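You operate a simulated robot arm through the tools that you are given. There is no shell and no other tool.

You are at the controls of a simulated robot arm. One attempt, no reset.

TASK
Put things in order on the top of the steel bench. At the end: the green chock from the top of the steel bench is on the blue tray; the grey stout adaptor stands where the grey union stood; the grey broad cap stands where the green chock stood; the grey union from the top of the steel bench stands where the grey broad cap stood; whatever was shut is shut again. Leave all else as you found it, and nothing knocked over.

It is judged by the outcome, as a careful person would: the job done as asked, and still so three seconds after it is handed in. It fails if anything else is knocked over, pushed out of place, dropped, spilled or broken. Lids that push on must go on centred and level and be pressed home; caps that screw on are set level and turned clockwise until they are tight.

THE ROBOT
A 6-joint arm with a two-finger parallel gripper, fixed in place. Base frame: the origin is on the floor under the middle of its stand, x ahead of it, y to its left, z up; the work surface is at about z = 0.85. Readings come in m, degrees, newtons and seconds.
With the tool pointing down near the work surface it reaches from about 0.36 to 0.76 m from the base axis. Its first joint turns from -66.0 to 66.0 degrees. Payload 2.45 kg.
Tool frame: the origin (TCP) lies between the finger pads and is the grasp point; the fingertips stand 0.024 m ahead of it; z points along the fingers, y is the line along which they close. Largest opening 0.068 m; finger width 0.017, thickness 0.01; the body of the gripper, 0.04 by 0.07 m, starts 0.041 m behind the TCP.
Orientation is told as [roll, pitch, yaw] about the base's x, y, z axes, in that order, counted from this pose: with the fingers straight down and closing along the base's y, the tool's x points along the base's -x, its y along +y and its z along -z.

THE INTERFACE
- The arm moves only by the tool arm_command. Its argument "commands" is a list of rows, each an object (a shift or turn left out is 0, a gripper value left out holds the last) with "translation": the shift along the base's x, y, z in m, a list of three; "dr": the turn, a rotation vector about the base's x, y, z in degrees, a list of three; "jaw": the closure, from 0 (fully open) to 1 (shut). In form: [{"translation": [dx, dy, dz], "dr": [rx, ry, rz], "jaw": jaw}, ...]. A call has 1 to 20 rows; each row shifts and turns the commanded pose from where the row before left it. Each row takes 0.2 s and may step no farther than 0.05 m and 8.6 degrees from the row before; otherwise, or with a gripper value out of range, the whole call is refused. A pose out of reach is approached as far as the arm can. The call stops where the force on the tool passes 40 N (or 10 N more than at its start, if that is more) or the arm is blocked; 0.2 s more then pass. The fingers move at their own pace (about 0.108 m/s each) and stop on an object; they squeeze with about 21 N. The grip force told is the motor's: it shows also when the fingers shut on nothing. Time passes only in rows, and 0.2 s behind the last, so rows that do not move let the fingers close. It gives the time, the measured TCP pose, the force on the tool (base axes), the opening and the grip force at its end, in the units of the frame above (readings bear some noise), with the torque about the TCP (base axes, N m) and any sound that the robot's microphone picked up.
- Cameras (640 x 400 px; columns grow to the right, rows downward): "scene" is fixed at [0.1687, 0.4138, 1.4658]; the picture's right is [-0.76, -0.65, 0.00], its down [-0.36, 0.42, -0.83] and it looks along [0.54, -0.63, -0.56] (base axes); focal length 325 px, centre (320, 200). "wrist" rides on the gripper at [0.084, 0.011, -0.075] in the tool frame; the picture's right is [-0.13, 0.99, 0.00], its down [-0.60, -0.08, -0.79] and it looks along [-0.79, -0.10, 0.61] (tool axes); focal length 251 px, centre (320, 200). There is no depth. A picture from a camera that has moved, and an enlarged one, comes with that camera's place and axes in the base frame and with its lens.
- grab_frame(camera): a new picture of that camera. The clock stands still meanwhile.
- zoom(camera, box): a new picture of the part [left, top, right, bottom] of that camera's present view, enlarged. The clock stands still meanwhile.
- close_job(): hands the job in; it is judged then, once.

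Nothing tells you positions but the pictures and the camera data. Unless the task says otherwise, let go and move clear before handing in.

The tools are called after ">>>" by a JSON object that holds its "api" and its "payload". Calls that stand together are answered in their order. arm_command: Moves the arm, as the interface text tells. Its arguments: {"type":"object","properties":{"commands":{"type":"array"}},"required":["commands"]} The other tools are called the same way: grab_frame (camera) takes a picture; zoom (camera, box) takes an enlarged picture of a part of a camera's view; close_job () hands the job in.

At the start:

```text
time: 0.0
position: [0.4363, -0.02, 1.1665]
ee_rot: [0.0, 0.0, 0.0]
contact_force: [-0.6, 0.5, 0.6]
wrist_torque: [-0.01, -0.01, 0.01]
opening: 0.0682
finger_force: 0.0
```

scene: 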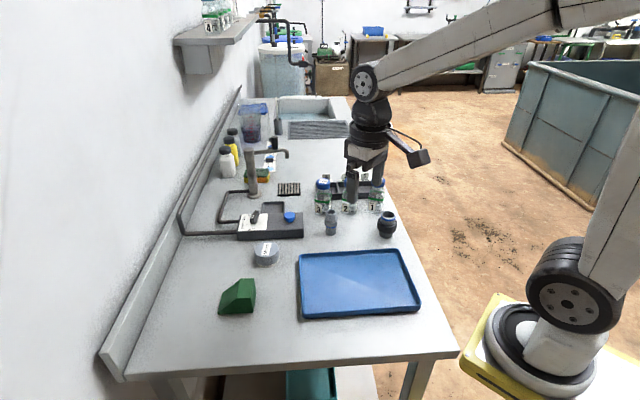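
wrist: 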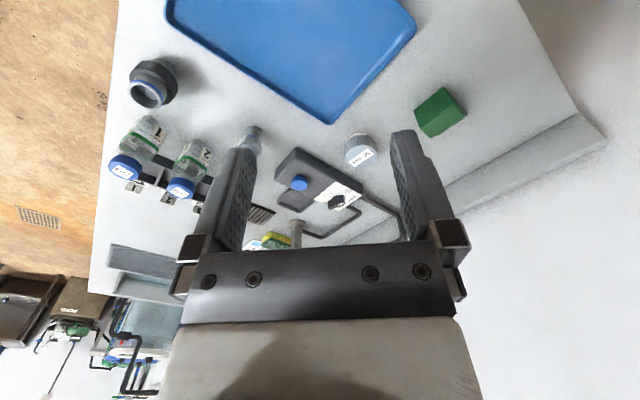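

I see the steel bench with a green wedge-like chock, a blue tray, a grey disc-like cap with a label, and two grey fittings near the tray. I'll take closer looks to tell the union, adaptor and broad cap apart before moving.

>>> {"api": "zoom", "payload": {"camera": "scene", "box": [200, 160, 420, 330]}}

>>> {"api": "zoom", "payload": {"camera": "scene", "box": [300, 165, 420, 245]}}

>>> {"api": "zoom", "payload": {"camera": "wrist", "box": [80, 0, 560, 250]}}

>>> {"api": "zoom", "payload": {"camera": "scene", "box": [160, 80, 360, 210]}}

```text
2.35 times, centred on (310, 245) of scene
camera zoom: at [0.1687, 0.4138, 1.4658], right [-0.76, -0.65, 0.0], down [-0.36, 0.42, -0.83], along [0.54, -0.63, -0.56], focal length 764 px, centre (344, 94)
```

zoom: 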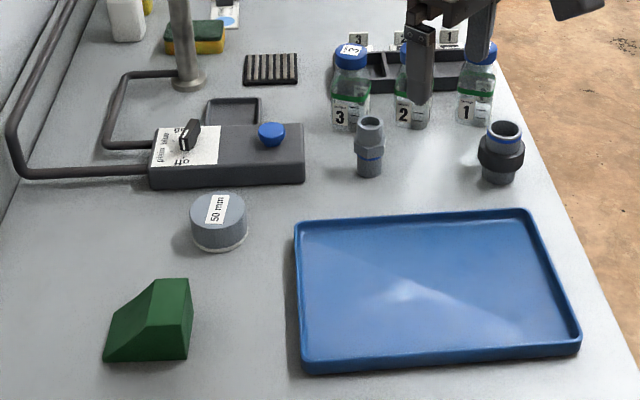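

```text
5.00 times, centred on (360, 205) of scene
camera zoom: at [0.1687, 0.4138, 1.4658], right [-0.76, -0.65, 0.0], down [-0.36, 0.42, -0.83], along [0.54, -0.63, -0.56], focal length 1624 px, centre (120, 175)
```

zoom: 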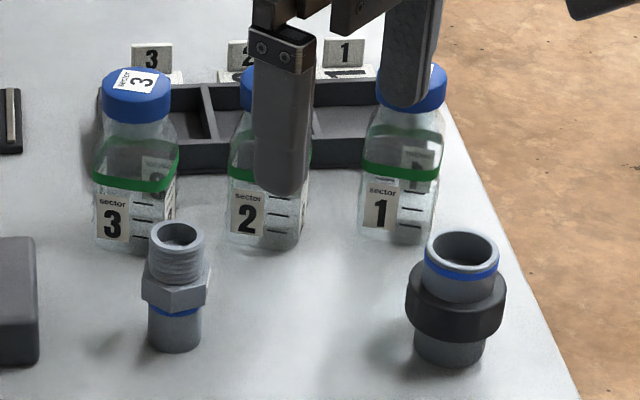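

```text
1.33 times, centred on (320, 125) of wrist
camera zoom: at [0.3518, -0.0104, 1.2432], right [0.13, 0.99, 0.0], down [0.6, -0.08, 0.79], along [0.79, -0.1, -0.61], focal length 335 px, centre (320, 300)
```

zoom: 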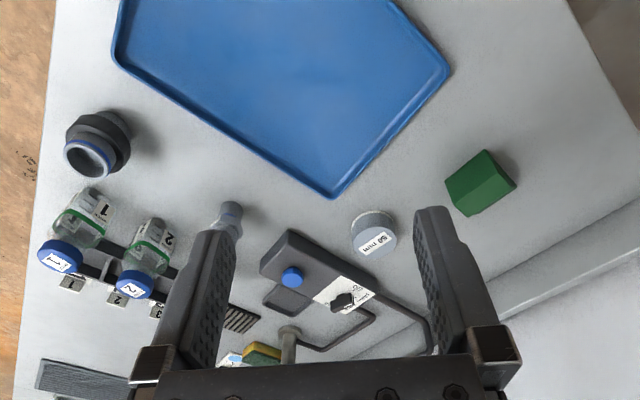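

```text
3.08 times, centred on (260, 145) of scene
camera zoom: at [0.1687, 0.4138, 1.4658], right [-0.76, -0.65, 0.0], down [-0.36, 0.42, -0.83], along [0.54, -0.63, -0.56], focal length 1000 px, centre (505, 369)
```

zoom: 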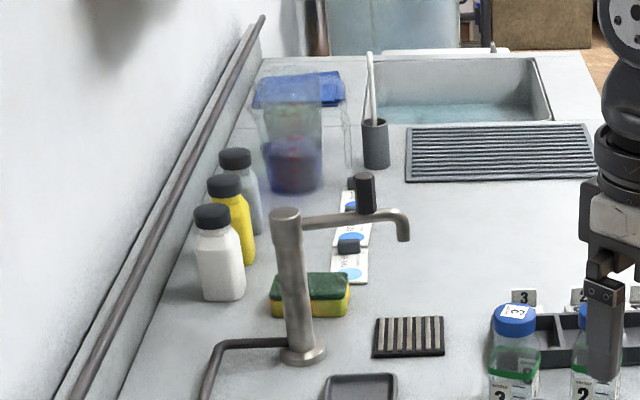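

The grey fitting with the black collar (right of the jars' front) looks like the union. The hex-and-thread piece nearer the middle looks like the stout adaptor, and the "50 mm" disc is the broad cap. I'll move the wrist camera over the chock and cap side for a more exact look.

>>> {"api": "arm_command", "payload": {"commands": [{"translation": [0.02, 0.025, -0.015]}, {"translation": [0.03, 0.03, -0.02]}, {"translation": [0.03, 0.03, -0.02]}, {"translation": [0.03, 0.03, -0.02]}, {"translation": [0.02, 0.02, -0.02]}, {"translation": [0.01, 0.01, -0.01]}, {"translation": [0, 0, 0]}]}}

>>> {"api": "grab_frame", "payload": {"camera": "wrist"}}

>>> {"api": "grab_frame", "payload": {"camera": "scene"}}

```text
time: 1.6
position: [0.5774, 0.1267, 1.0612]
ee_rot: [0.0, -0.1, 0.0]
contact_force: [-0.6, 0.0, -0.1]
wrist_torque: [0.0, -0.01, 0.0]
opening: 0.0679
finger_force: 0.1
```

```text
taken
camera wrist: at [0.4937, 0.1367, 1.1375], right [0.13, 0.99, 0.0], down [0.6, -0.08, 0.79], along [0.79, -0.1, -0.61], focal length 251 px, centre (320, 200)
```

wrist: 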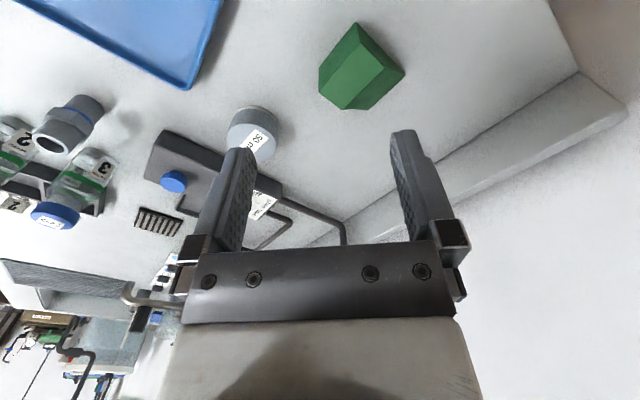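

```text
taken
```

scene: 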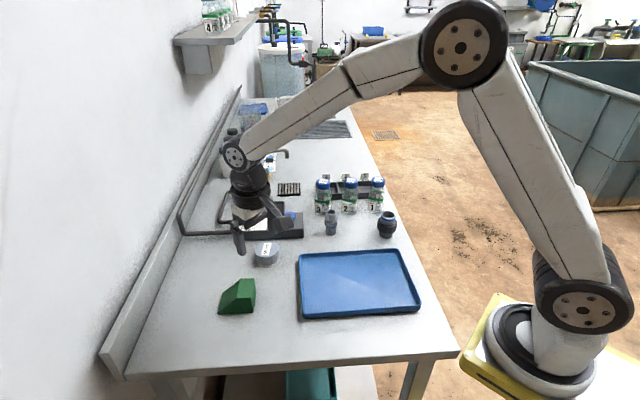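

The chock sits around (0.62, 0.16) and the cap around (0.68, 0.03). I'll zoom into the chock to get its corners and faces from both cameras.

>>> {"api": "zoom", "payload": {"camera": "wrist", "box": [300, 10, 420, 120]}}

>>> {"api": "zoom", "payload": {"camera": "scene", "box": [205, 230, 295, 325]}}

>>> {"api": "zoom", "payload": {"camera": "wrist", "box": [0, 60, 300, 250]}}

```text
3.64 times, centred on (360, 65) of wrist
camera zoom: at [0.4937, 0.1367, 1.1375], right [0.13, 0.99, 0.0], down [0.6, -0.08, 0.79], along [0.79, -0.1, -0.61], focal length 914 px, centre (174, 691)
```

zoom: 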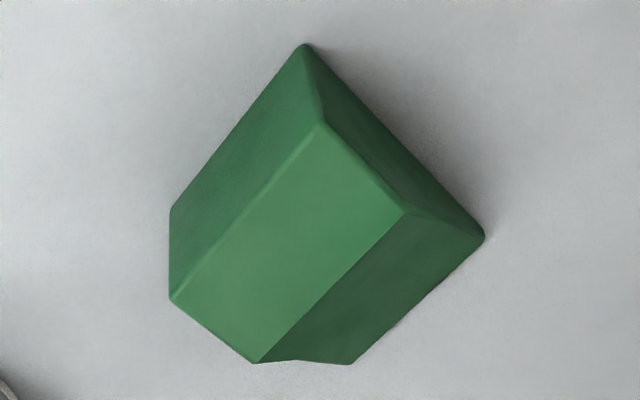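

```text
4.21 times, centred on (250, 278) of scene
camera zoom: at [0.1687, 0.4139, 1.4658], right [-0.76, -0.65, 0.0], down [-0.36, 0.42, -0.83], along [0.54, -0.63, -0.56], focal length 1368 px, centre (615, -126)
```

zoom: 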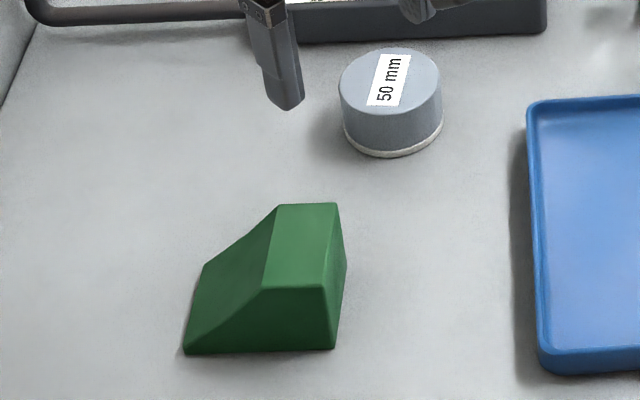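

```text
2.11 times, centred on (150, 155) of wrist
camera zoom: at [0.4937, 0.1367, 1.1375], right [0.13, 0.99, 0.0], down [0.6, -0.08, 0.79], along [0.79, -0.1, -0.61], focal length 529 px, centre (678, 295)
```

zoom: 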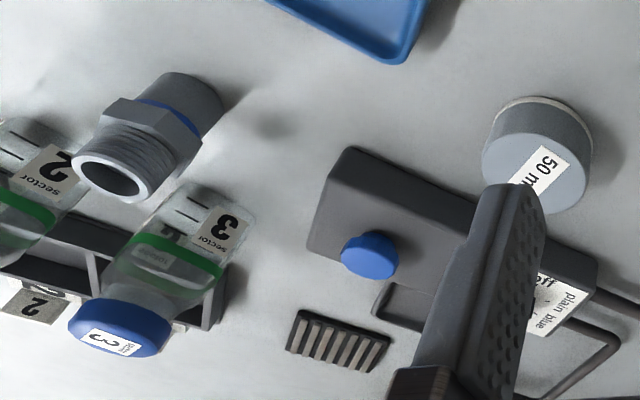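

The chock is a wedge about 0.081 × 0.057 m at the base and 0.05 m tall, turned about 43°, with parallel end faces 0.057 m apart. I'll turn the gripper 42.6° and hover above its thick end, then check alignment.

>>> {"api": "arm_command", "payload": {"commands": [{"translation": [0.01, 0.007, -0.015], "dr": [0, 0, 8.5], "jaw": 0}, {"translation": [0.01, 0.007, -0.015], "dr": [0, 0, 8.5]}, {"translation": [0.011, 0.007, -0.015], "dr": [0, 0, 8.5]}, {"translation": [0.01, 0.007, -0.015], "dr": [0, 0, 8.5]}, {"translation": [0.01, 0.005, -0.015], "dr": [0, 0, 8.6]}, {"translation": [0, 0, 0]}, {"translation": [0, 0, 0]}]}}

>>> {"api": "grab_frame", "payload": {"camera": "wrist"}}

>>> {"api": "grab_frame", "payload": {"camera": "scene"}}

```text
time: 3.2
position: [0.6283, 0.1581, 0.9873]
ee_rot: [0.1, 0.0, 42.7]
contact_force: [0.2, -0.1, -0.3]
wrist_torque: [0.01, -0.01, 0.0]
opening: 0.0681
finger_force: 0.1
```

```text
taken
camera wrist: at [0.5591, 0.1076, 1.0629], right [-0.58, 0.82, 0.0], down [0.5, 0.35, 0.79], along [0.65, 0.46, -0.61], focal length 251 px, centre (320, 200)
```

wrist: 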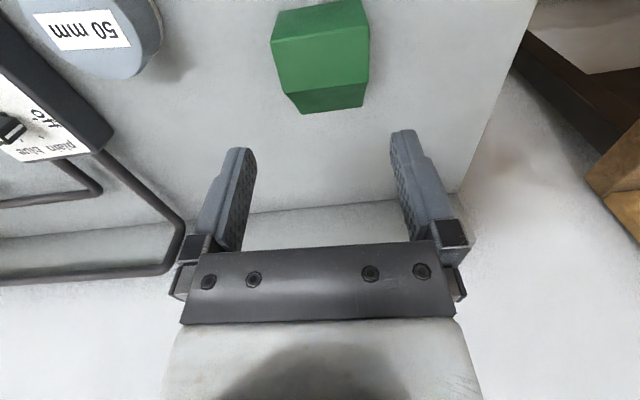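

```text
taken
```

scene: 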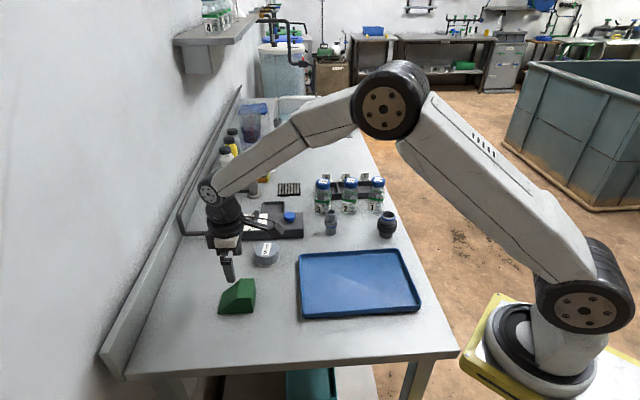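

The fingers are aligned with the chock's end faces, off by about 2 mm across. I'll correct that, descend and grip it.

>>> {"api": "arm_command", "payload": {"commands": [{"translation": [-0.0013, 0.0014, -0.03]}, {"translation": [0, 0, -0.03]}, {"translation": [0, 0, -0.025]}, {"translation": [0, 0, -0.015]}, {"translation": [0, 0, -0.009]}, {"translation": [0, 0, 0]}]}}

>>> {"api": "grab_frame", "payload": {"camera": "wrist"}}

```text
time: 4.6
position: [0.6264, 0.1583, 0.8776]
ee_rot: [-0.1, 0.0, 42.6]
contact_force: [-0.1, 0.4, 0.3]
wrist_torque: [-0.02, 0.02, 0.01]
opening: 0.0683
finger_force: 0.1
```

```text
taken
camera wrist: at [0.5579, 0.1092, 0.9538], right [-0.58, 0.82, 0.0], down [0.5, 0.35, 0.79], along [0.65, 0.46, -0.61], focal length 251 px, centre (320, 200)
```

wrist: 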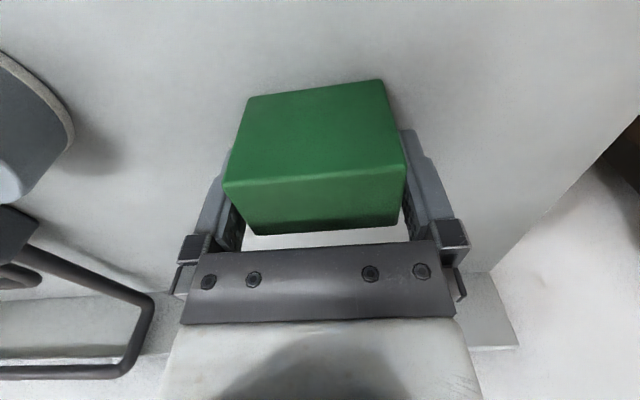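

The chock is between the fingers with no contact. Closing the grip.

>>> {"api": "arm_command", "payload": {"commands": [{"jaw": 1}, {"jaw": 1}, {"jaw": 1}]}}

>>> {"api": "grab_frame", "payload": {"camera": "wrist"}}

```text
time: 5.4
position: [0.627, 0.1593, 0.8782]
ee_rot: [0.1, 0.0, 42.6]
contact_force: [-0.4, 1.6, -0.4]
wrist_torque: [-0.03, -0.04, 0.0]
opening: 0.0576
finger_force: 20.8
```

```text
taken
camera wrist: at [0.5578, 0.1092, 0.9539], right [-0.58, 0.82, 0.0], down [0.5, 0.35, 0.79], along [0.65, 0.46, -0.61], focal length 251 px, centre (320, 200)
```

wrist: 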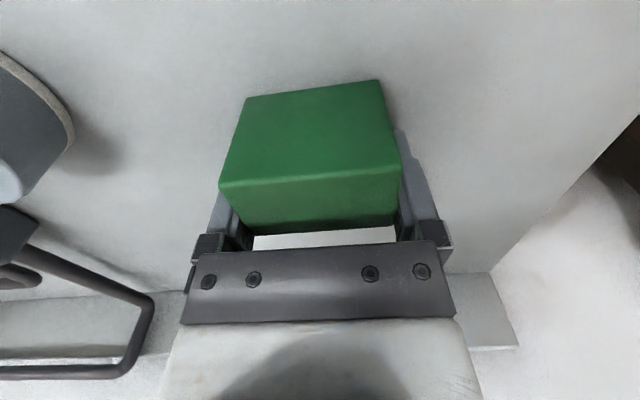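

Chock gripped (0.058 m). I'll lift it and carry it over the middle of the tray at about (0.458, -0.056).

>>> {"api": "arm_command", "payload": {"commands": [{"translation": [0, 0, 0.015]}, {"translation": [0, 0, 0.03]}, {"translation": [0, 0, 0.035]}, {"translation": [0, 0, 0.03]}, {"translation": [-0.0122, -0.0154, 0]}, {"translation": [-0.0222, -0.028, 0]}, {"translation": [-0.025, -0.031, 0]}, {"translation": [-0.025, -0.031, 0]}, {"translation": [-0.025, -0.031, 0]}, {"translation": [-0.025, -0.031, 0]}, {"translation": [-0.0222, -0.028, 0]}, {"translation": [-0.0129, -0.0176, 0]}, {"translation": [-0.008, -0.01, 0]}, {"translation": [0, 0, 0]}]}}

>>> {"api": "grab_frame", "payload": {"camera": "scene"}}

>>> {"api": "grab_frame", "payload": {"camera": "wrist"}}

```text
time: 8.4
position: [0.4493, -0.0637, 0.9879]
ee_rot: [0.0, 0.0, 42.6]
contact_force: [0.0, 0.2, -3.1]
wrist_torque: [0.01, 0.03, 0.01]
opening: 0.0581
finger_force: 21.0
```

```text
taken
```

scene: 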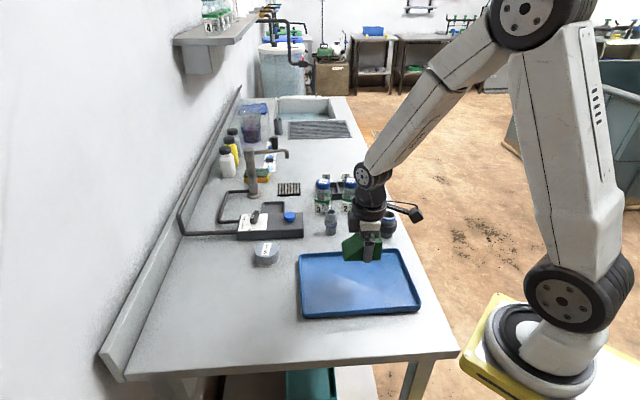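

```text
taken
camera wrist: at [0.3791, -0.1129, 1.0649], right [-0.58, 0.82, 0.0], down [0.5, 0.35, 0.79], along [0.65, 0.46, -0.61], focal length 251 px, centre (320, 200)
```

wrist: 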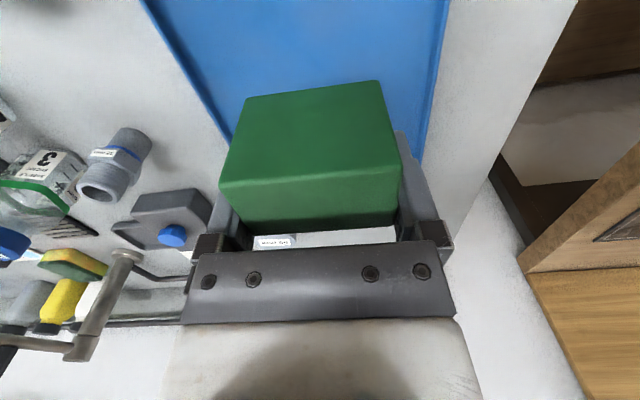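

The chock is over the tray. I notice a label on the hex fitting, so I'll zoom on it before lowering.

>>> {"api": "zoom", "payload": {"camera": "wrist", "box": [60, 110, 180, 220]}}

>>> {"api": "zoom", "payload": {"camera": "scene", "box": [310, 190, 430, 320]}}

```text
3.64 times, centred on (120, 165) of wrist
camera zoom: at [0.3791, -0.1129, 1.0649], right [-0.58, 0.82, 0.0], down [0.5, 0.35, 0.79], along [0.65, 0.46, -0.61], focal length 914 px, centre (1047, 327)
```

zoom: 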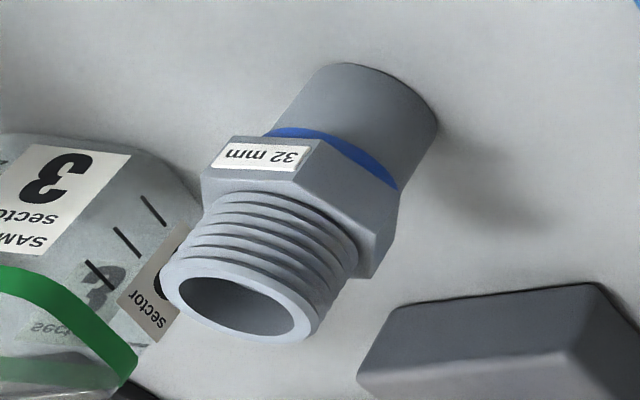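

```text
3.08 times, centred on (370, 255) of scene
camera zoom: at [0.1687, 0.4138, 1.4658], right [-0.76, -0.65, 0.0], down [-0.36, 0.42, -0.83], along [0.54, -0.63, -0.56], focal length 1000 px, centre (166, 31)
```

zoom: 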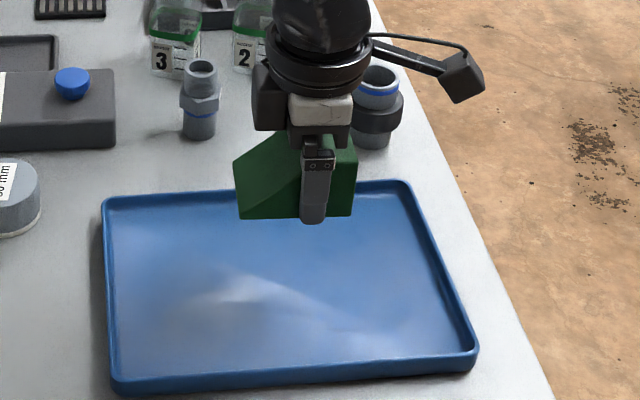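

The fitting is labelled "32 mm" with a hex and male thread, so it's the adaptor, and the black-collared one is the union. Now I'll lower the chock onto the tray in small steps, watching the force.

>>> {"api": "arm_command", "payload": {"commands": [{"translation": [0, 0, -0.025]}, {"translation": [0, 0, -0.03]}, {"translation": [0, 0, -0.025]}, {"translation": [0, 0, -0.012]}, {"translation": [0, 0, -0.005]}, {"translation": [0, 0, 0]}]}}

>>> {"api": "grab_frame", "payload": {"camera": "scene"}}

>>> {"api": "grab_frame", "payload": {"camera": "wrist"}}

```text
time: 9.8
position: [0.4472, -0.0644, 0.8904]
ee_rot: [0.0, 0.0, 42.6]
contact_force: [0.4, 0.0, -2.1]
wrist_torque: [-0.02, 0.0, 0.01]
opening: 0.058
finger_force: 21.7
```

```text
taken
```

scene: 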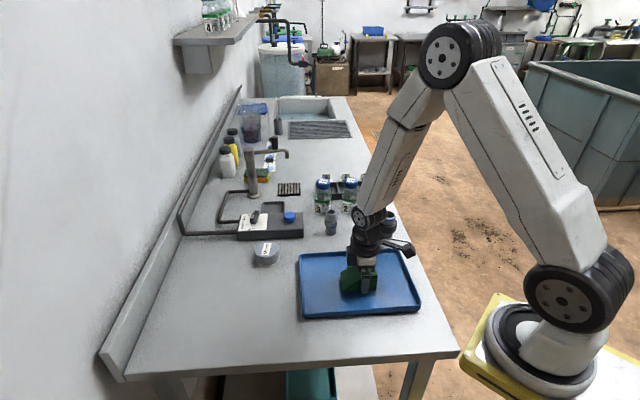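

```text
taken
camera wrist: at [0.3788, -0.1136, 0.9668], right [-0.58, 0.82, 0.0], down [0.5, 0.35, 0.79], along [0.65, 0.46, -0.61], focal length 251 px, centre (320, 200)
```

wrist: 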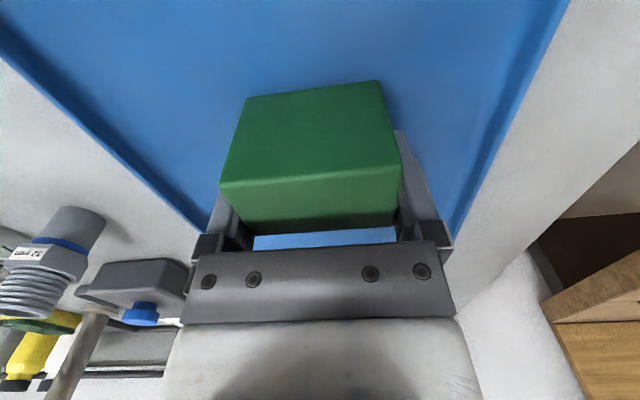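

No contact yet at TCP 0.890. Continuing down in 2–3 mm steps.

>>> {"api": "arm_command", "payload": {"commands": [{"translation": [0, 0, -0.003]}, {"translation": [0, 0, 0]}]}}

>>> {"api": "arm_command", "payload": {"commands": [{"translation": [0, 0, -0.002]}, {"translation": [0, 0, 0]}]}}

>>> {"api": "arm_command", "payload": {"commands": [{"translation": [0, 0, -0.0015]}, {"translation": [0, 0, 0]}]}}

```text
time: 10.4
position: [0.4468, -0.0645, 0.8872]
ee_rot: [0.0, -0.1, 42.5]
contact_force: [0.4, -0.2, -1.9]
wrist_torque: [-0.04, 0.0, 0.03]
opening: 0.0581
finger_force: 21.4
```

```text
time: 11.0
position: [0.4477, -0.0648, 0.8859]
ee_rot: [0.0, 0.0, 42.7]
contact_force: [-5.6, 2.6, 16.8]
wrist_torque: [0.07, 0.16, 0.07]
opening: 0.0581
finger_force: 21.0
```

```text
time: 11.6
position: [0.449, -0.0642, 0.8856]
ee_rot: [-0.2, -0.2, 42.5]
contact_force: [-5.8, -1.8, 30.7]
wrist_torque: [0.16, 0.1, 0.26]
opening: 0.0579
finger_force: 21.2
```

The chock is seated on the tray floor. I'll ease off the pressure slightly, open, and retreat straight up.

>>> {"api": "arm_command", "payload": {"commands": [{"translation": [0, 0, 0.002]}, {"translation": [0, 0, 0]}, {"jaw": 0.5}, {"jaw": 0.0}, {"jaw": 0}, {"translation": [0, 0, 0.01]}, {"translation": [0, 0, 0.02]}, {"translation": [0, 0, 0.04]}, {"translation": [0, 0, 0.04]}, {"translation": [0, 0, 0]}]}}

>>> {"api": "grab_frame", "payload": {"camera": "scene"}}

>>> {"api": "grab_frame", "payload": {"camera": "wrist"}}

```text
time: 13.8
position: [0.4469, -0.066, 0.9971]
ee_rot: [0.0, 0.1, 42.6]
contact_force: [0.2, 0.5, 0.0]
wrist_torque: [0.01, 0.0, 0.01]
opening: 0.0679
finger_force: 0.0
```

```text
taken
```

scene: 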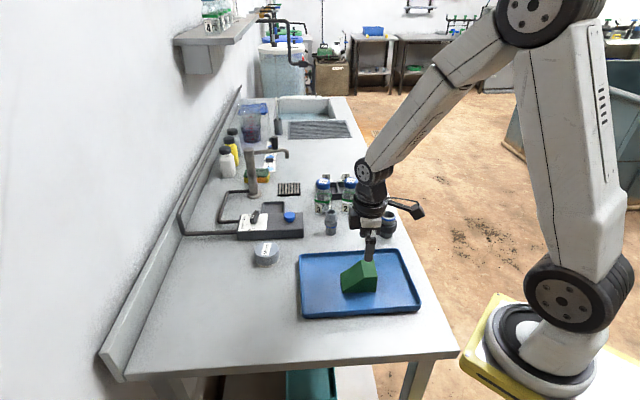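

```text
taken
camera wrist: at [0.3786, -0.1141, 1.0727], right [-0.58, 0.82, 0.0], down [0.5, 0.35, 0.79], along [0.65, 0.46, -0.61], focal length 251 px, centre (320, 200)
```

wrist: 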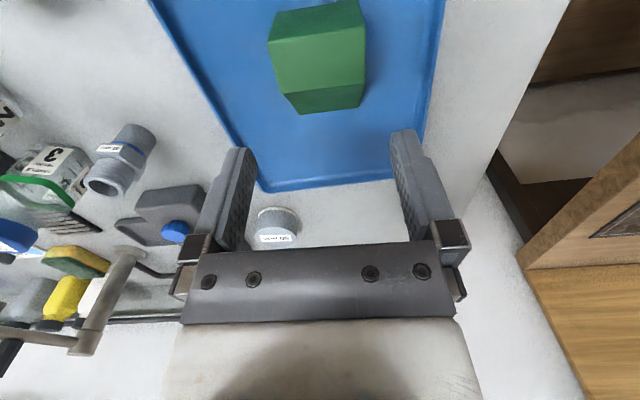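

The chock rests upright in the tray, well inside its rim. Next is the cap (about 0.063 m wide, 0.04 m tall), so I'll hover above it and measure its centre accurately, since the opening is only 0.068 m.

>>> {"api": "arm_command", "payload": {"commands": [{"translation": [0.02, 0.008, 0]}, {"translation": [0.034, 0.0136, 0]}, {"translation": [0.04, 0.016, 0]}, {"translation": [0.04, 0.016, 0]}, {"translation": [0.04, 0.016, 0]}, {"translation": [0.034, 0.0136, 0]}, {"translation": [0.02, 0.008, -0.005]}, {"translation": [0.0075, 0.004, -0.005]}, {"translation": [0, 0, 0]}]}}

>>> {"api": "grab_frame", "payload": {"camera": "wrist"}}

>>> {"api": "zoom", "payload": {"camera": "wrist", "box": [220, 0, 420, 125]}}

>>> {"api": "grab_frame", "payload": {"camera": "scene"}}

```text
time: 15.8
position: [0.683, 0.0321, 0.9862]
ee_rot: [0.0, 0.1, 42.6]
contact_force: [0.8, 0.0, 0.3]
wrist_torque: [0.0, 0.0, 0.02]
opening: 0.0679
finger_force: 0.0
```

```text
taken
camera wrist: at [0.6145, -0.0172, 1.0631], right [-0.58, 0.82, 0.0], down [0.5, 0.35, 0.79], along [0.65, 0.46, -0.61], focal length 251 px, centre (320, 200)
```

wrist: 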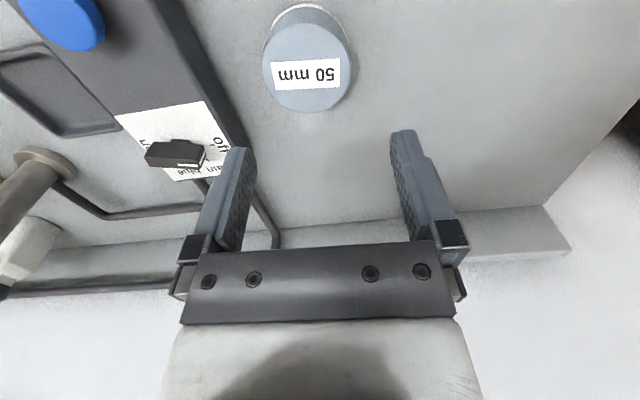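

```text
3.20 times, centred on (320, 62) of wrist
camera zoom: at [0.6145, -0.0172, 1.0631], right [-0.58, 0.82, 0.0], down [0.5, 0.35, 0.79], along [0.65, 0.46, -0.61], focal length 805 px, centre (320, 640)
```

zoom: 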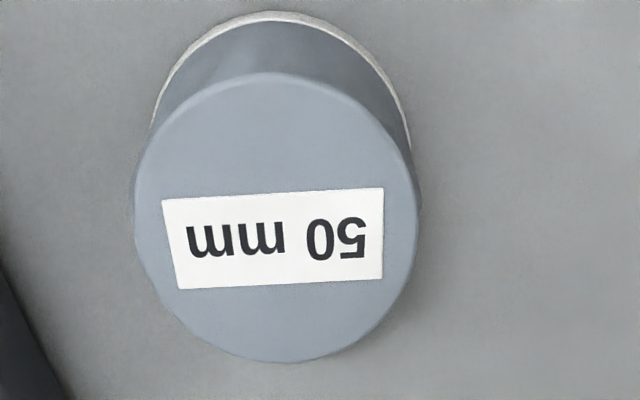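

```text
taken
```

scene: 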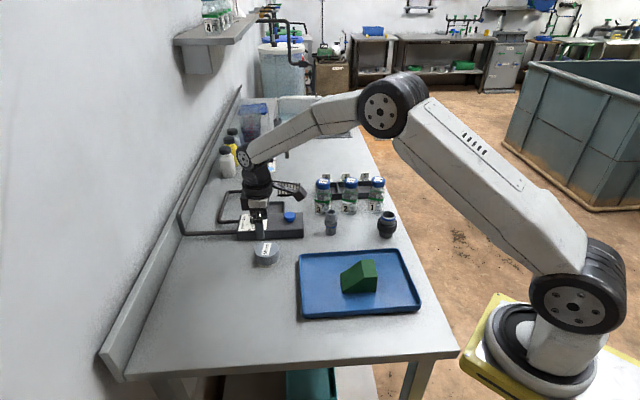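

The cap's centre computes to about (0.684, 0.021), so I need to shift roughly 11 mm in -y. I'll do so, come down to just above it, and check centring.

>>> {"api": "arm_command", "payload": {"commands": [{"translation": [0.001, -0.0112, -0.02]}, {"translation": [0, 0, -0.02]}, {"translation": [0, 0, -0.01]}, {"translation": [0, 0, 0]}, {"translation": [0, 0, 0]}]}}

>>> {"api": "grab_frame", "payload": {"camera": "wrist"}}

>>> {"api": "zoom", "payload": {"camera": "wrist", "box": [200, 30, 440, 180]}}

>>> {"api": "zoom", "payload": {"camera": "scene", "box": [215, 200, 315, 280]}}

```text
time: 17.0
position: [0.6836, 0.0195, 0.9366]
ee_rot: [0.0, 0.0, 42.6]
contact_force: [-0.3, 0.5, -0.7]
wrist_torque: [0.0, -0.01, 0.01]
opening: 0.0679
finger_force: 0.1
```

```text
taken
camera wrist: at [0.6148, -0.0296, 1.0129], right [-0.58, 0.82, 0.0], down [0.5, 0.35, 0.79], along [0.65, 0.46, -0.61], focal length 251 px, centre (320, 200)
```

wrist: 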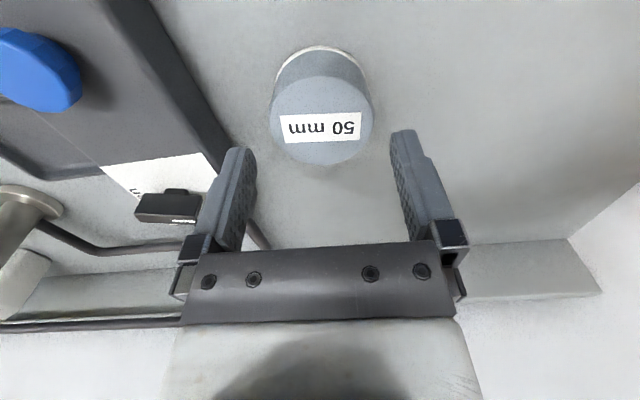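

```text
2.67 times, centred on (320, 105) of wrist
camera zoom: at [0.6148, -0.0296, 1.0129], right [-0.58, 0.82, 0.0], down [0.5, 0.35, 0.79], along [0.65, 0.46, -0.61], focal length 670 px, centre (320, 453)
```

zoom: 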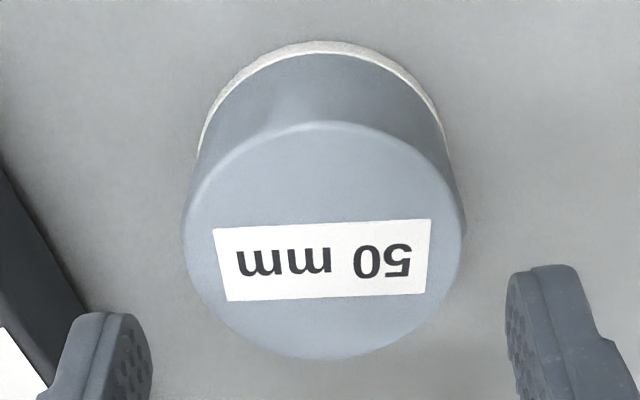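

```text
5.00 times, centred on (265, 240) of scene
camera zoom: at [0.1687, 0.4138, 1.4658], right [-0.76, -0.65, 0.0], down [-0.36, 0.42, -0.83], along [0.54, -0.63, -0.56], focal length 1624 px, centre (595, 0)
```

zoom: 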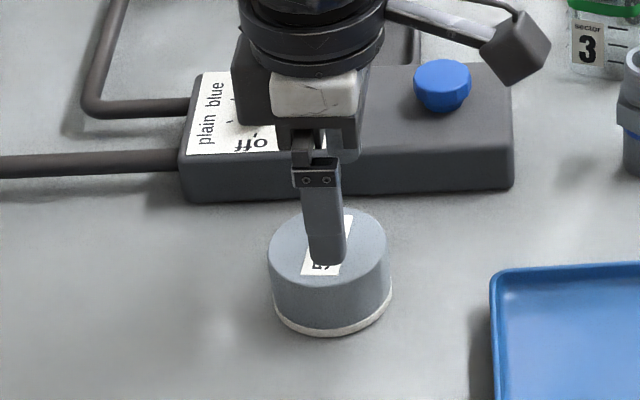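

The cap's top is at z ≈ 0.887 and about 0.061 m wide, centred within about 1 mm of the jaw axis. I'll make a small correction and descend until the tips just pass the rim, then check.

>>> {"api": "arm_command", "payload": {"commands": [{"translation": [0.0015, 0.002, -0.01]}, {"translation": [0, 0, -0.01]}, {"translation": [0, 0, -0.01]}, {"translation": [0, 0, 0]}]}}

>>> {"api": "grab_frame", "payload": {"camera": "wrist"}}

>>> {"api": "zoom", "payload": {"camera": "wrist", "box": [200, 60, 440, 210]}}

```text
time: 18.0
position: [0.686, 0.0221, 0.9077]
ee_rot: [0.0, 0.0, 42.6]
contact_force: [-0.7, -0.7, -0.5]
wrist_torque: [-0.02, 0.0, 0.01]
opening: 0.068
finger_force: 0.1
```

```text
taken
camera wrist: at [0.6165, -0.0276, 0.9833], right [-0.58, 0.82, 0.0], down [0.5, 0.35, 0.79], along [0.65, 0.46, -0.61], focal length 251 px, centre (320, 200)
```

wrist: 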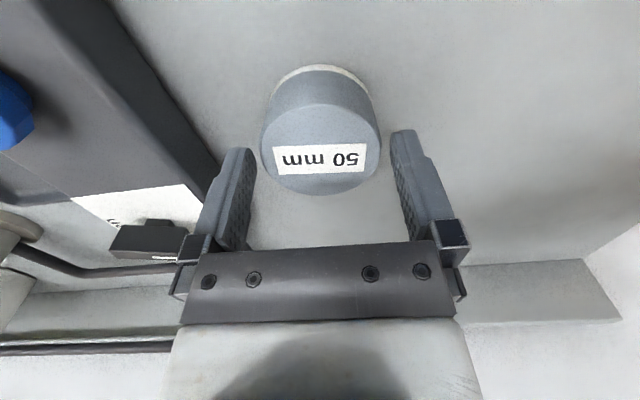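

```text
2.67 times, centred on (320, 135) of wrist
camera zoom: at [0.6165, -0.0276, 0.9833], right [-0.58, 0.82, 0.0], down [0.5, 0.35, 0.79], along [0.65, 0.46, -0.61], focal length 670 px, centre (320, 373)
```

zoom: 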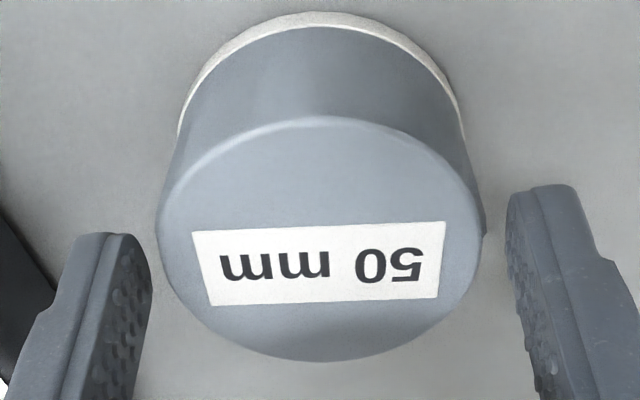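

The cap sits evenly between the fingers with about 3 mm to spare per side. Descending to grip height and closing.

>>> {"api": "arm_command", "payload": {"commands": [{"translation": [0, 0, -0.01]}, {"translation": [0, 0, -0.01]}, {"translation": [0, 0, -0.008]}, {"translation": [0, 0, 0]}]}}

>>> {"api": "arm_command", "payload": {"commands": [{"jaw": 1}, {"jaw": 1}, {"jaw": 1}]}}

>>> {"api": "grab_frame", "payload": {"camera": "wrist"}}

```text
time: 19.0
position: [0.6856, 0.0218, 0.8784]
ee_rot: [0.0, 0.0, 42.6]
contact_force: [0.2, -0.3, 0.3]
wrist_torque: [-0.01, 0.0, 0.01]
opening: 0.0681
finger_force: 0.0
```

```text
time: 19.8
position: [0.6852, 0.0218, 0.879]
ee_rot: [-0.1, 0.0, 42.6]
contact_force: [0.9, 0.0, 0.5]
wrist_torque: [-0.03, -0.03, 0.0]
opening: 0.0625
finger_force: 21.4
```

```text
taken
camera wrist: at [0.6163, -0.0273, 0.955], right [-0.58, 0.82, 0.0], down [0.5, 0.35, 0.79], along [0.65, 0.46, -0.61], focal length 251 px, centre (320, 200)
```

wrist: 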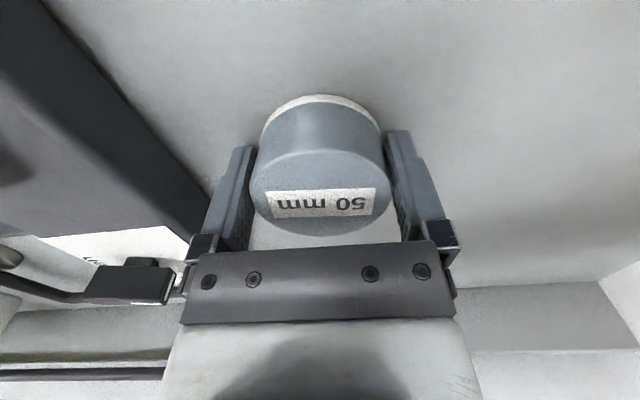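

Cap gripped (0.0625 m); its original spot is recorded as (0.6855, 0.0213). I'll lift it and carry it to where the chock stood, about (0.635, 0.166).

>>> {"api": "arm_command", "payload": {"commands": [{"translation": [0, 0, 0.01]}, {"translation": [0, 0, 0.025]}, {"translation": [0, 0, 0.03]}, {"translation": [-0.006, 0.0175, 0.005]}, {"translation": [-0.0115, 0.033, 0]}, {"translation": [-0.0125, 0.036, 0]}, {"translation": [-0.011, 0.032, 0]}, {"translation": [-0.0065, 0.018, 0]}, {"translation": [-0.003, 0.008, 0]}, {"translation": [0, 0, -0.02]}, {"translation": [0, 0, -0.025]}, {"translation": [0, 0, -0.015]}, {"translation": [0, 0, -0.006]}, {"translation": [0, 0, 0]}]}}

>>> {"api": "grab_frame", "payload": {"camera": "wrist"}}

>>> {"api": "grab_frame", "payload": {"camera": "scene"}}

```text
time: 22.8
position: [0.6346, 0.1659, 0.8796]
ee_rot: [0.0, 0.0, 42.6]
contact_force: [0.7, -0.1, -0.7]
wrist_torque: [0.02, -0.03, 0.04]
opening: 0.0622
finger_force: 20.8
```

```text
taken
camera wrist: at [0.5656, 0.1167, 0.9574], right [-0.58, 0.82, 0.0], down [0.5, 0.35, 0.79], along [0.65, 0.46, -0.61], focal length 251 px, centre (320, 200)
```

wrist: 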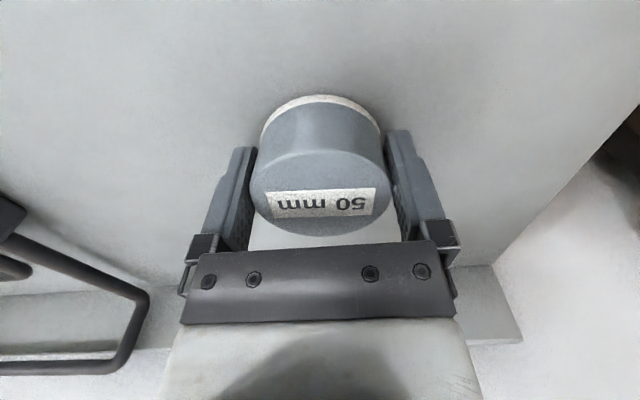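

```text
taken
```

scene: 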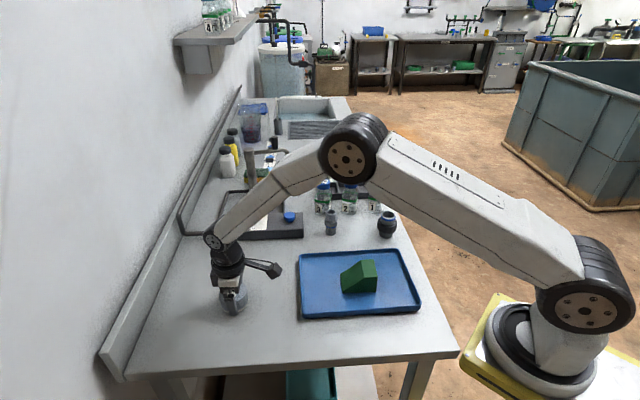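

The cap is just above the bench at the chock's old spot. I'll lower in 1–2 mm steps until it touches.

>>> {"api": "arm_command", "payload": {"commands": [{"translation": [0, 0, -0.002]}, {"translation": [0, 0, 0]}]}}

>>> {"api": "arm_command", "payload": {"commands": [{"translation": [0, 0, -0.0015]}, {"translation": [0, 0, 0]}]}}

```text
time: 23.4
position: [0.6349, 0.166, 0.8781]
ee_rot: [0.0, 0.1, 42.7]
contact_force: [0.2, 0.8, -0.1]
wrist_torque: [0.02, -0.04, 0.02]
opening: 0.062
finger_force: 20.5
```

```text
time: 24.0
position: [0.6349, 0.1645, 0.8775]
ee_rot: [0.0, 0.0, 42.5]
contact_force: [-0.8, -0.9, 5.3]
wrist_torque: [-0.04, 0.06, 0.0]
opening: 0.0619
finger_force: 20.9
```

Light contact (5 N), so the cap is on the bench. Opening and rising straight up.

>>> {"api": "arm_command", "payload": {"commands": [{"translation": [0, 0, 0.0005], "jaw": 0.3}, {"jaw": 0}, {"jaw": 0}, {"translation": [0, 0, 0.005]}, {"translation": [0, 0, 0.01]}, {"translation": [0, 0, 0.02]}, {"translation": [0, 0, 0.04]}, {"translation": [0, 0, 0.04]}, {"translation": [0, 0, 0]}]}}

>>> {"api": "grab_frame", "payload": {"camera": "wrist"}}

>>> {"api": "grab_frame", "payload": {"camera": "scene"}}

```text
time: 26.0
position: [0.6356, 0.165, 0.9937]
ee_rot: [0.0, 0.0, 42.6]
contact_force: [-0.1, -0.2, 1.0]
wrist_torque: [0.02, 0.01, -0.01]
opening: 0.0679
finger_force: 0.2
```

```text
taken
camera wrist: at [0.5672, 0.1163, 1.0701], right [-0.58, 0.82, 0.0], down [0.5, 0.35, 0.79], along [0.65, 0.46, -0.61], focal length 251 px, centre (320, 200)
```

wrist: 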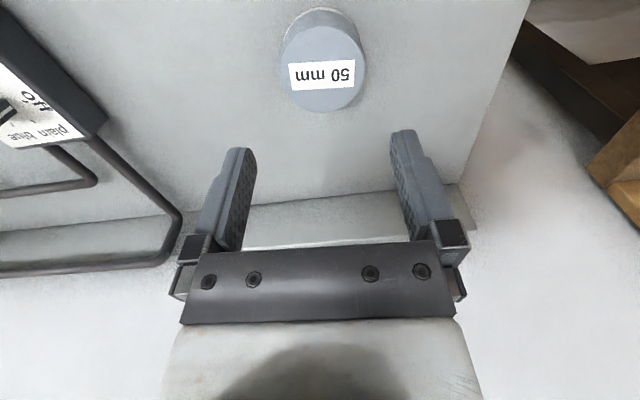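

```text
taken
```

scene: 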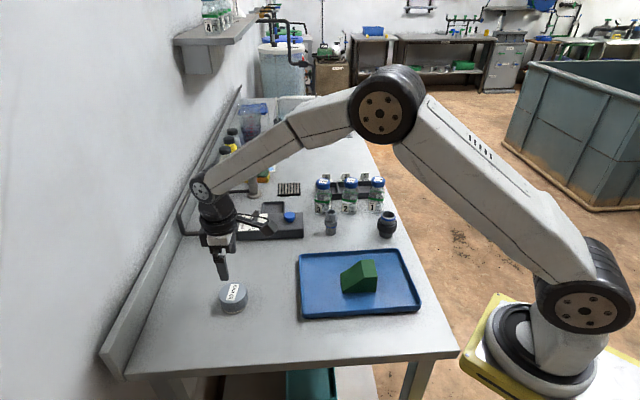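

The cap now stands upright where the chock was. Next I'll travel to the union near (0.50, -0.27), turning the gripper back to straight, and look at it.

>>> {"api": "arm_command", "payload": {"commands": [{"translation": [-0.008, -0.02, 0.01]}, {"translation": [-0.014, -0.04, 0.01], "dr": [0, 0, -8.5]}, {"translation": [-0.014, -0.04, 0.01], "dr": [0, 0, -8.5]}, {"translation": [-0.014, -0.04, 0], "dr": [0, 0, -8.5]}, {"translation": [-0.014, -0.04, 0], "dr": [0, 0, -8.5]}, {"translation": [-0.014, -0.04, 0], "dr": [0, 0, -8.6]}, {"translation": [-0.014, -0.04, 0]}, {"translation": [-0.014, -0.04, 0]}, {"translation": [-0.014, -0.04, 0]}, {"translation": [-0.012, -0.03, 0]}, {"translation": [-0.008, -0.02, 0]}, {"translation": [0, 0, 0]}]}}

>>> {"api": "grab_frame", "payload": {"camera": "wrist"}}

>>> {"api": "grab_frame", "payload": {"camera": "scene"}}

```text
time: 28.6
position: [0.4936, -0.2222, 1.0234]
ee_rot: [0.0, 0.0, 0.0]
contact_force: [0.0, -1.1, 0.3]
wrist_torque: [0.0, -0.02, -0.02]
opening: 0.068
finger_force: 0.1
```

```text
taken
camera wrist: at [0.4108, -0.2116, 1.0992], right [0.13, 0.99, 0.0], down [0.6, -0.08, 0.79], along [0.79, -0.1, -0.61], focal length 251 px, centre (320, 200)
```

wrist: 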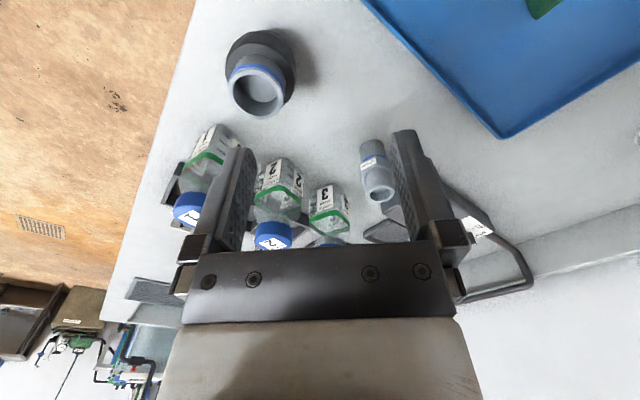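

```text
taken
```

scene: 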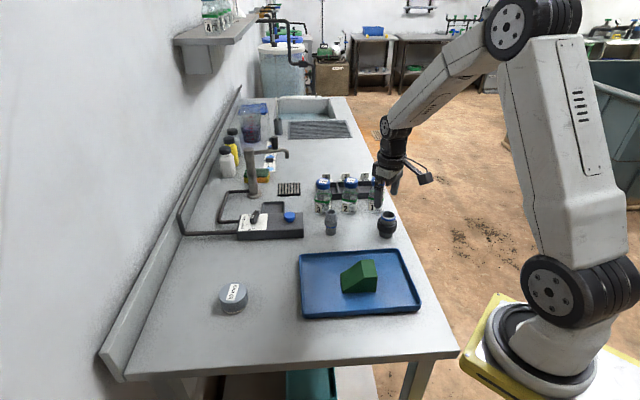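

The union is in view at upper left with its black collar. I'll zoom in to measure the collar, tube and base.

>>> {"api": "zoom", "payload": {"camera": "wrist", "box": [190, 10, 350, 130]}}

>>> {"api": "zoom", "payload": {"camera": "wrist", "box": [320, 110, 440, 220]}}

>>> {"api": "zoom", "payload": {"camera": "scene", "box": [300, 165, 420, 245]}}

```text
3.33 times, centred on (270, 70) of wrist
camera zoom: at [0.4108, -0.2116, 1.0992], right [0.13, 0.99, 0.0], down [0.6, -0.08, 0.79], along [0.79, -0.1, -0.61], focal length 838 px, centre (487, 633)
```

zoom: 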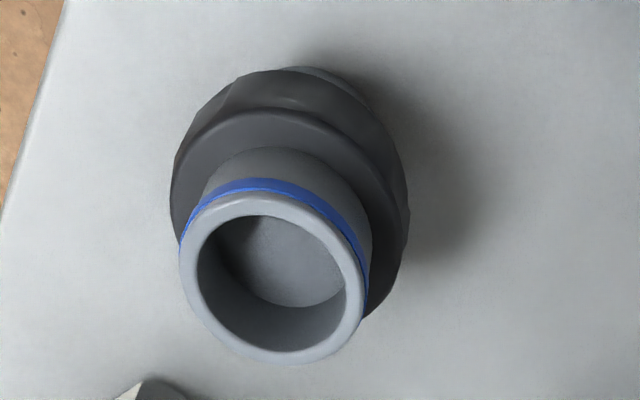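

```text
3.64 times, centred on (380, 165) of wrist
camera zoom: at [0.4108, -0.2116, 1.0992], right [0.13, 0.99, 0.0], down [0.6, -0.08, 0.79], along [0.79, -0.1, -0.61], focal length 914 px, centre (102, 327)
```

zoom: 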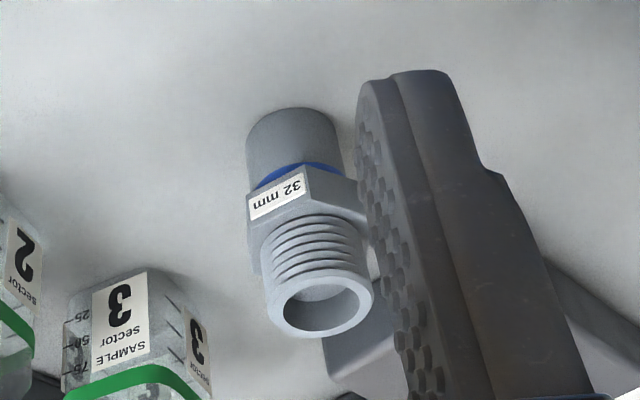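

```text
5.00 times, centred on (360, 205) of scene
camera zoom: at [0.1687, 0.4138, 1.4658], right [-0.76, -0.65, 0.0], down [-0.36, 0.42, -0.83], along [0.54, -0.63, -0.56], focal length 1624 px, centre (120, 175)
```

zoom: 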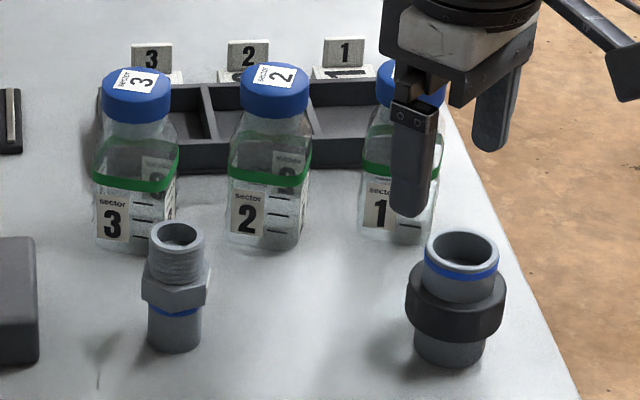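

The union's centre estimates to about (0.506, -0.273), with a collar about 0.058 m wide around mid-height. I'll move above it and recheck the centre from closer.

>>> {"api": "arm_command", "payload": {"commands": [{"translation": [0.004, -0.02, -0.015]}, {"translation": [0.0042, -0.02, -0.015]}, {"translation": [0.003, -0.0094, -0.02]}, {"translation": [0, 0, 0]}, {"translation": [0, 0, 0]}]}}

>>> {"api": "grab_frame", "payload": {"camera": "wrist"}}

>>> {"api": "zoom", "payload": {"camera": "wrist", "box": [200, 20, 440, 170]}}

>>> {"api": "zoom", "payload": {"camera": "scene", "box": [340, 170, 440, 250]}}

```text
time: 29.8
position: [0.5074, -0.2719, 0.973]
ee_rot: [0.0, 0.1, 0.1]
contact_force: [-1.0, 0.6, 0.4]
wrist_torque: [0.0, 0.02, 0.0]
opening: 0.068
finger_force: 0.1
```

```text
taken
camera wrist: at [0.4238, -0.2612, 1.0499], right [0.13, 0.99, 0.0], down [0.6, -0.08, 0.79], along [0.79, -0.1, -0.61], focal length 251 px, centre (320, 200)
```

wrist: 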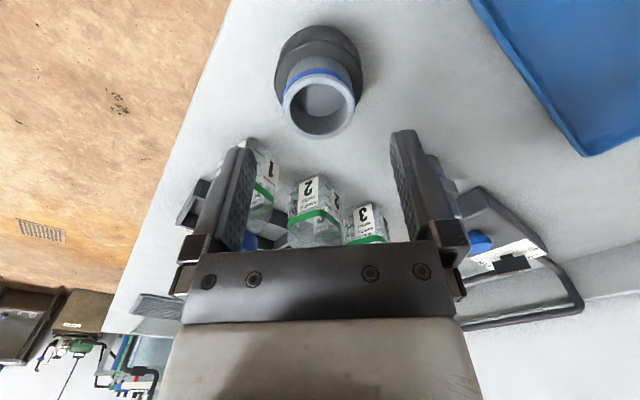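

```text
2.67 times, centred on (320, 95) of wrist
camera zoom: at [0.4238, -0.2612, 1.0499], right [0.13, 0.99, 0.0], down [0.6, -0.08, 0.79], along [0.79, -0.1, -0.61], focal length 670 px, centre (320, 480)
```

zoom: 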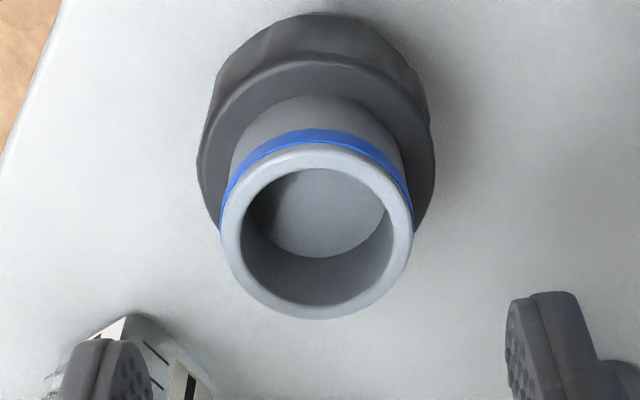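

```text
5.00 times, centred on (390, 210) of scene
camera zoom: at [0.1687, 0.4138, 1.4658], right [-0.76, -0.65, 0.0], down [-0.36, 0.42, -0.83], along [0.54, -0.63, -0.56], focal length 1624 px, centre (-30, 150)
```

zoom: 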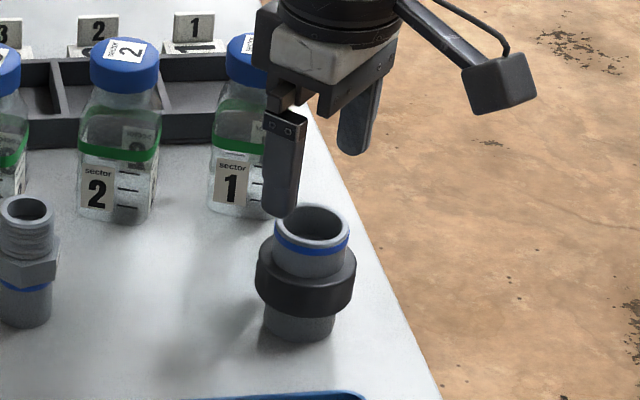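

Triangulated: union centre (0.505, -0.2727), top z ≈ 0.919, collar middle near z ≈ 0.887. I'll shift 2.6 mm, descend so the pads straddle the collar, and check before closing.

>>> {"api": "arm_command", "payload": {"commands": [{"translation": [-0.0026, -0.0005, -0.015]}, {"translation": [0, 0, -0.02]}, {"translation": [0, 0, -0.02]}, {"translation": [0, 0, -0.015]}, {"translation": [0, 0, -0.012]}, {"translation": [0, 0, 0]}]}}

>>> {"api": "grab_frame", "payload": {"camera": "wrist"}}

>>> {"api": "zoom", "payload": {"camera": "scene", "box": [340, 160, 440, 250]}}

```text
time: 31.2
position: [0.5044, -0.2735, 0.8907]
ee_rot: [0.1, 0.0, 0.0]
contact_force: [0.0, -0.5, 0.3]
wrist_torque: [-0.03, -0.02, -0.01]
opening: 0.0681
finger_force: 0.1
```

```text
taken
camera wrist: at [0.4209, -0.263, 0.9674], right [0.13, 0.99, 0.0], down [0.6, -0.08, 0.79], along [0.79, -0.1, -0.61], focal length 251 px, centre (320, 200)
```

wrist: 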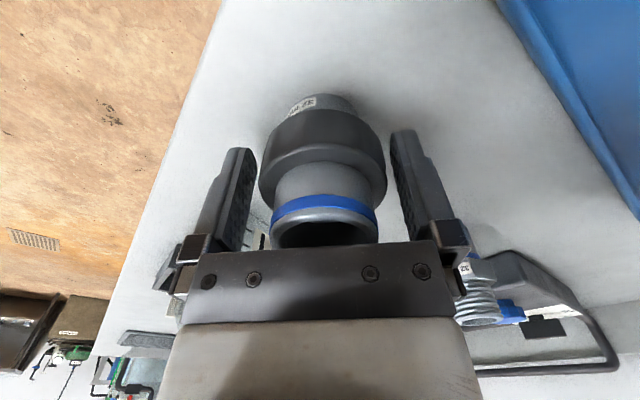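

```text
4.44 times, centred on (390, 205) of scene
camera zoom: at [0.1687, 0.4138, 1.4658], right [-0.76, -0.65, 0.0], down [-0.36, 0.42, -0.83], along [0.54, -0.63, -0.56], focal length 1444 px, centre (9, 178)
```

zoom: 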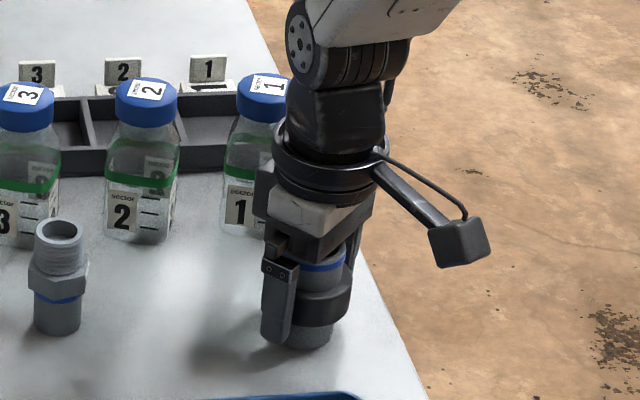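

The collar is centred between the pads and the palm is clear of the top. Closing.

>>> {"api": "arm_command", "payload": {"commands": [{"jaw": 1}, {"jaw": 1}, {"jaw": 1}]}}

>>> {"api": "grab_frame", "payload": {"camera": "wrist"}}

```text
time: 32.0
position: [0.5035, -0.2737, 0.8913]
ee_rot: [0.0, -0.1, 0.0]
contact_force: [-0.1, -0.8, -0.1]
wrist_torque: [-0.02, 0.0, 0.02]
opening: 0.0555
finger_force: 21.3
```

```text
taken
camera wrist: at [0.4209, -0.2629, 0.9675], right [0.13, 0.99, 0.0], down [0.6, -0.08, 0.79], along [0.79, -0.1, -0.61], focal length 251 px, centre (320, 200)
```

wrist: 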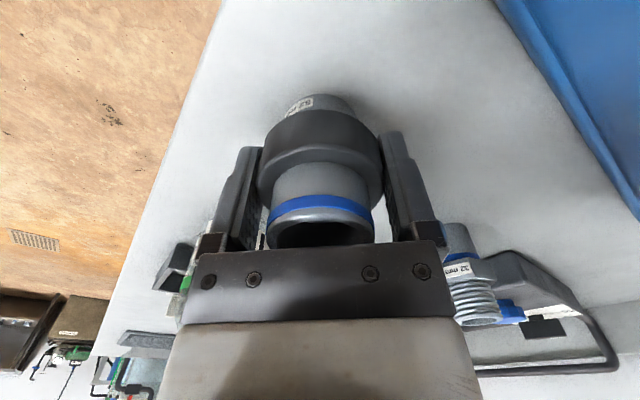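

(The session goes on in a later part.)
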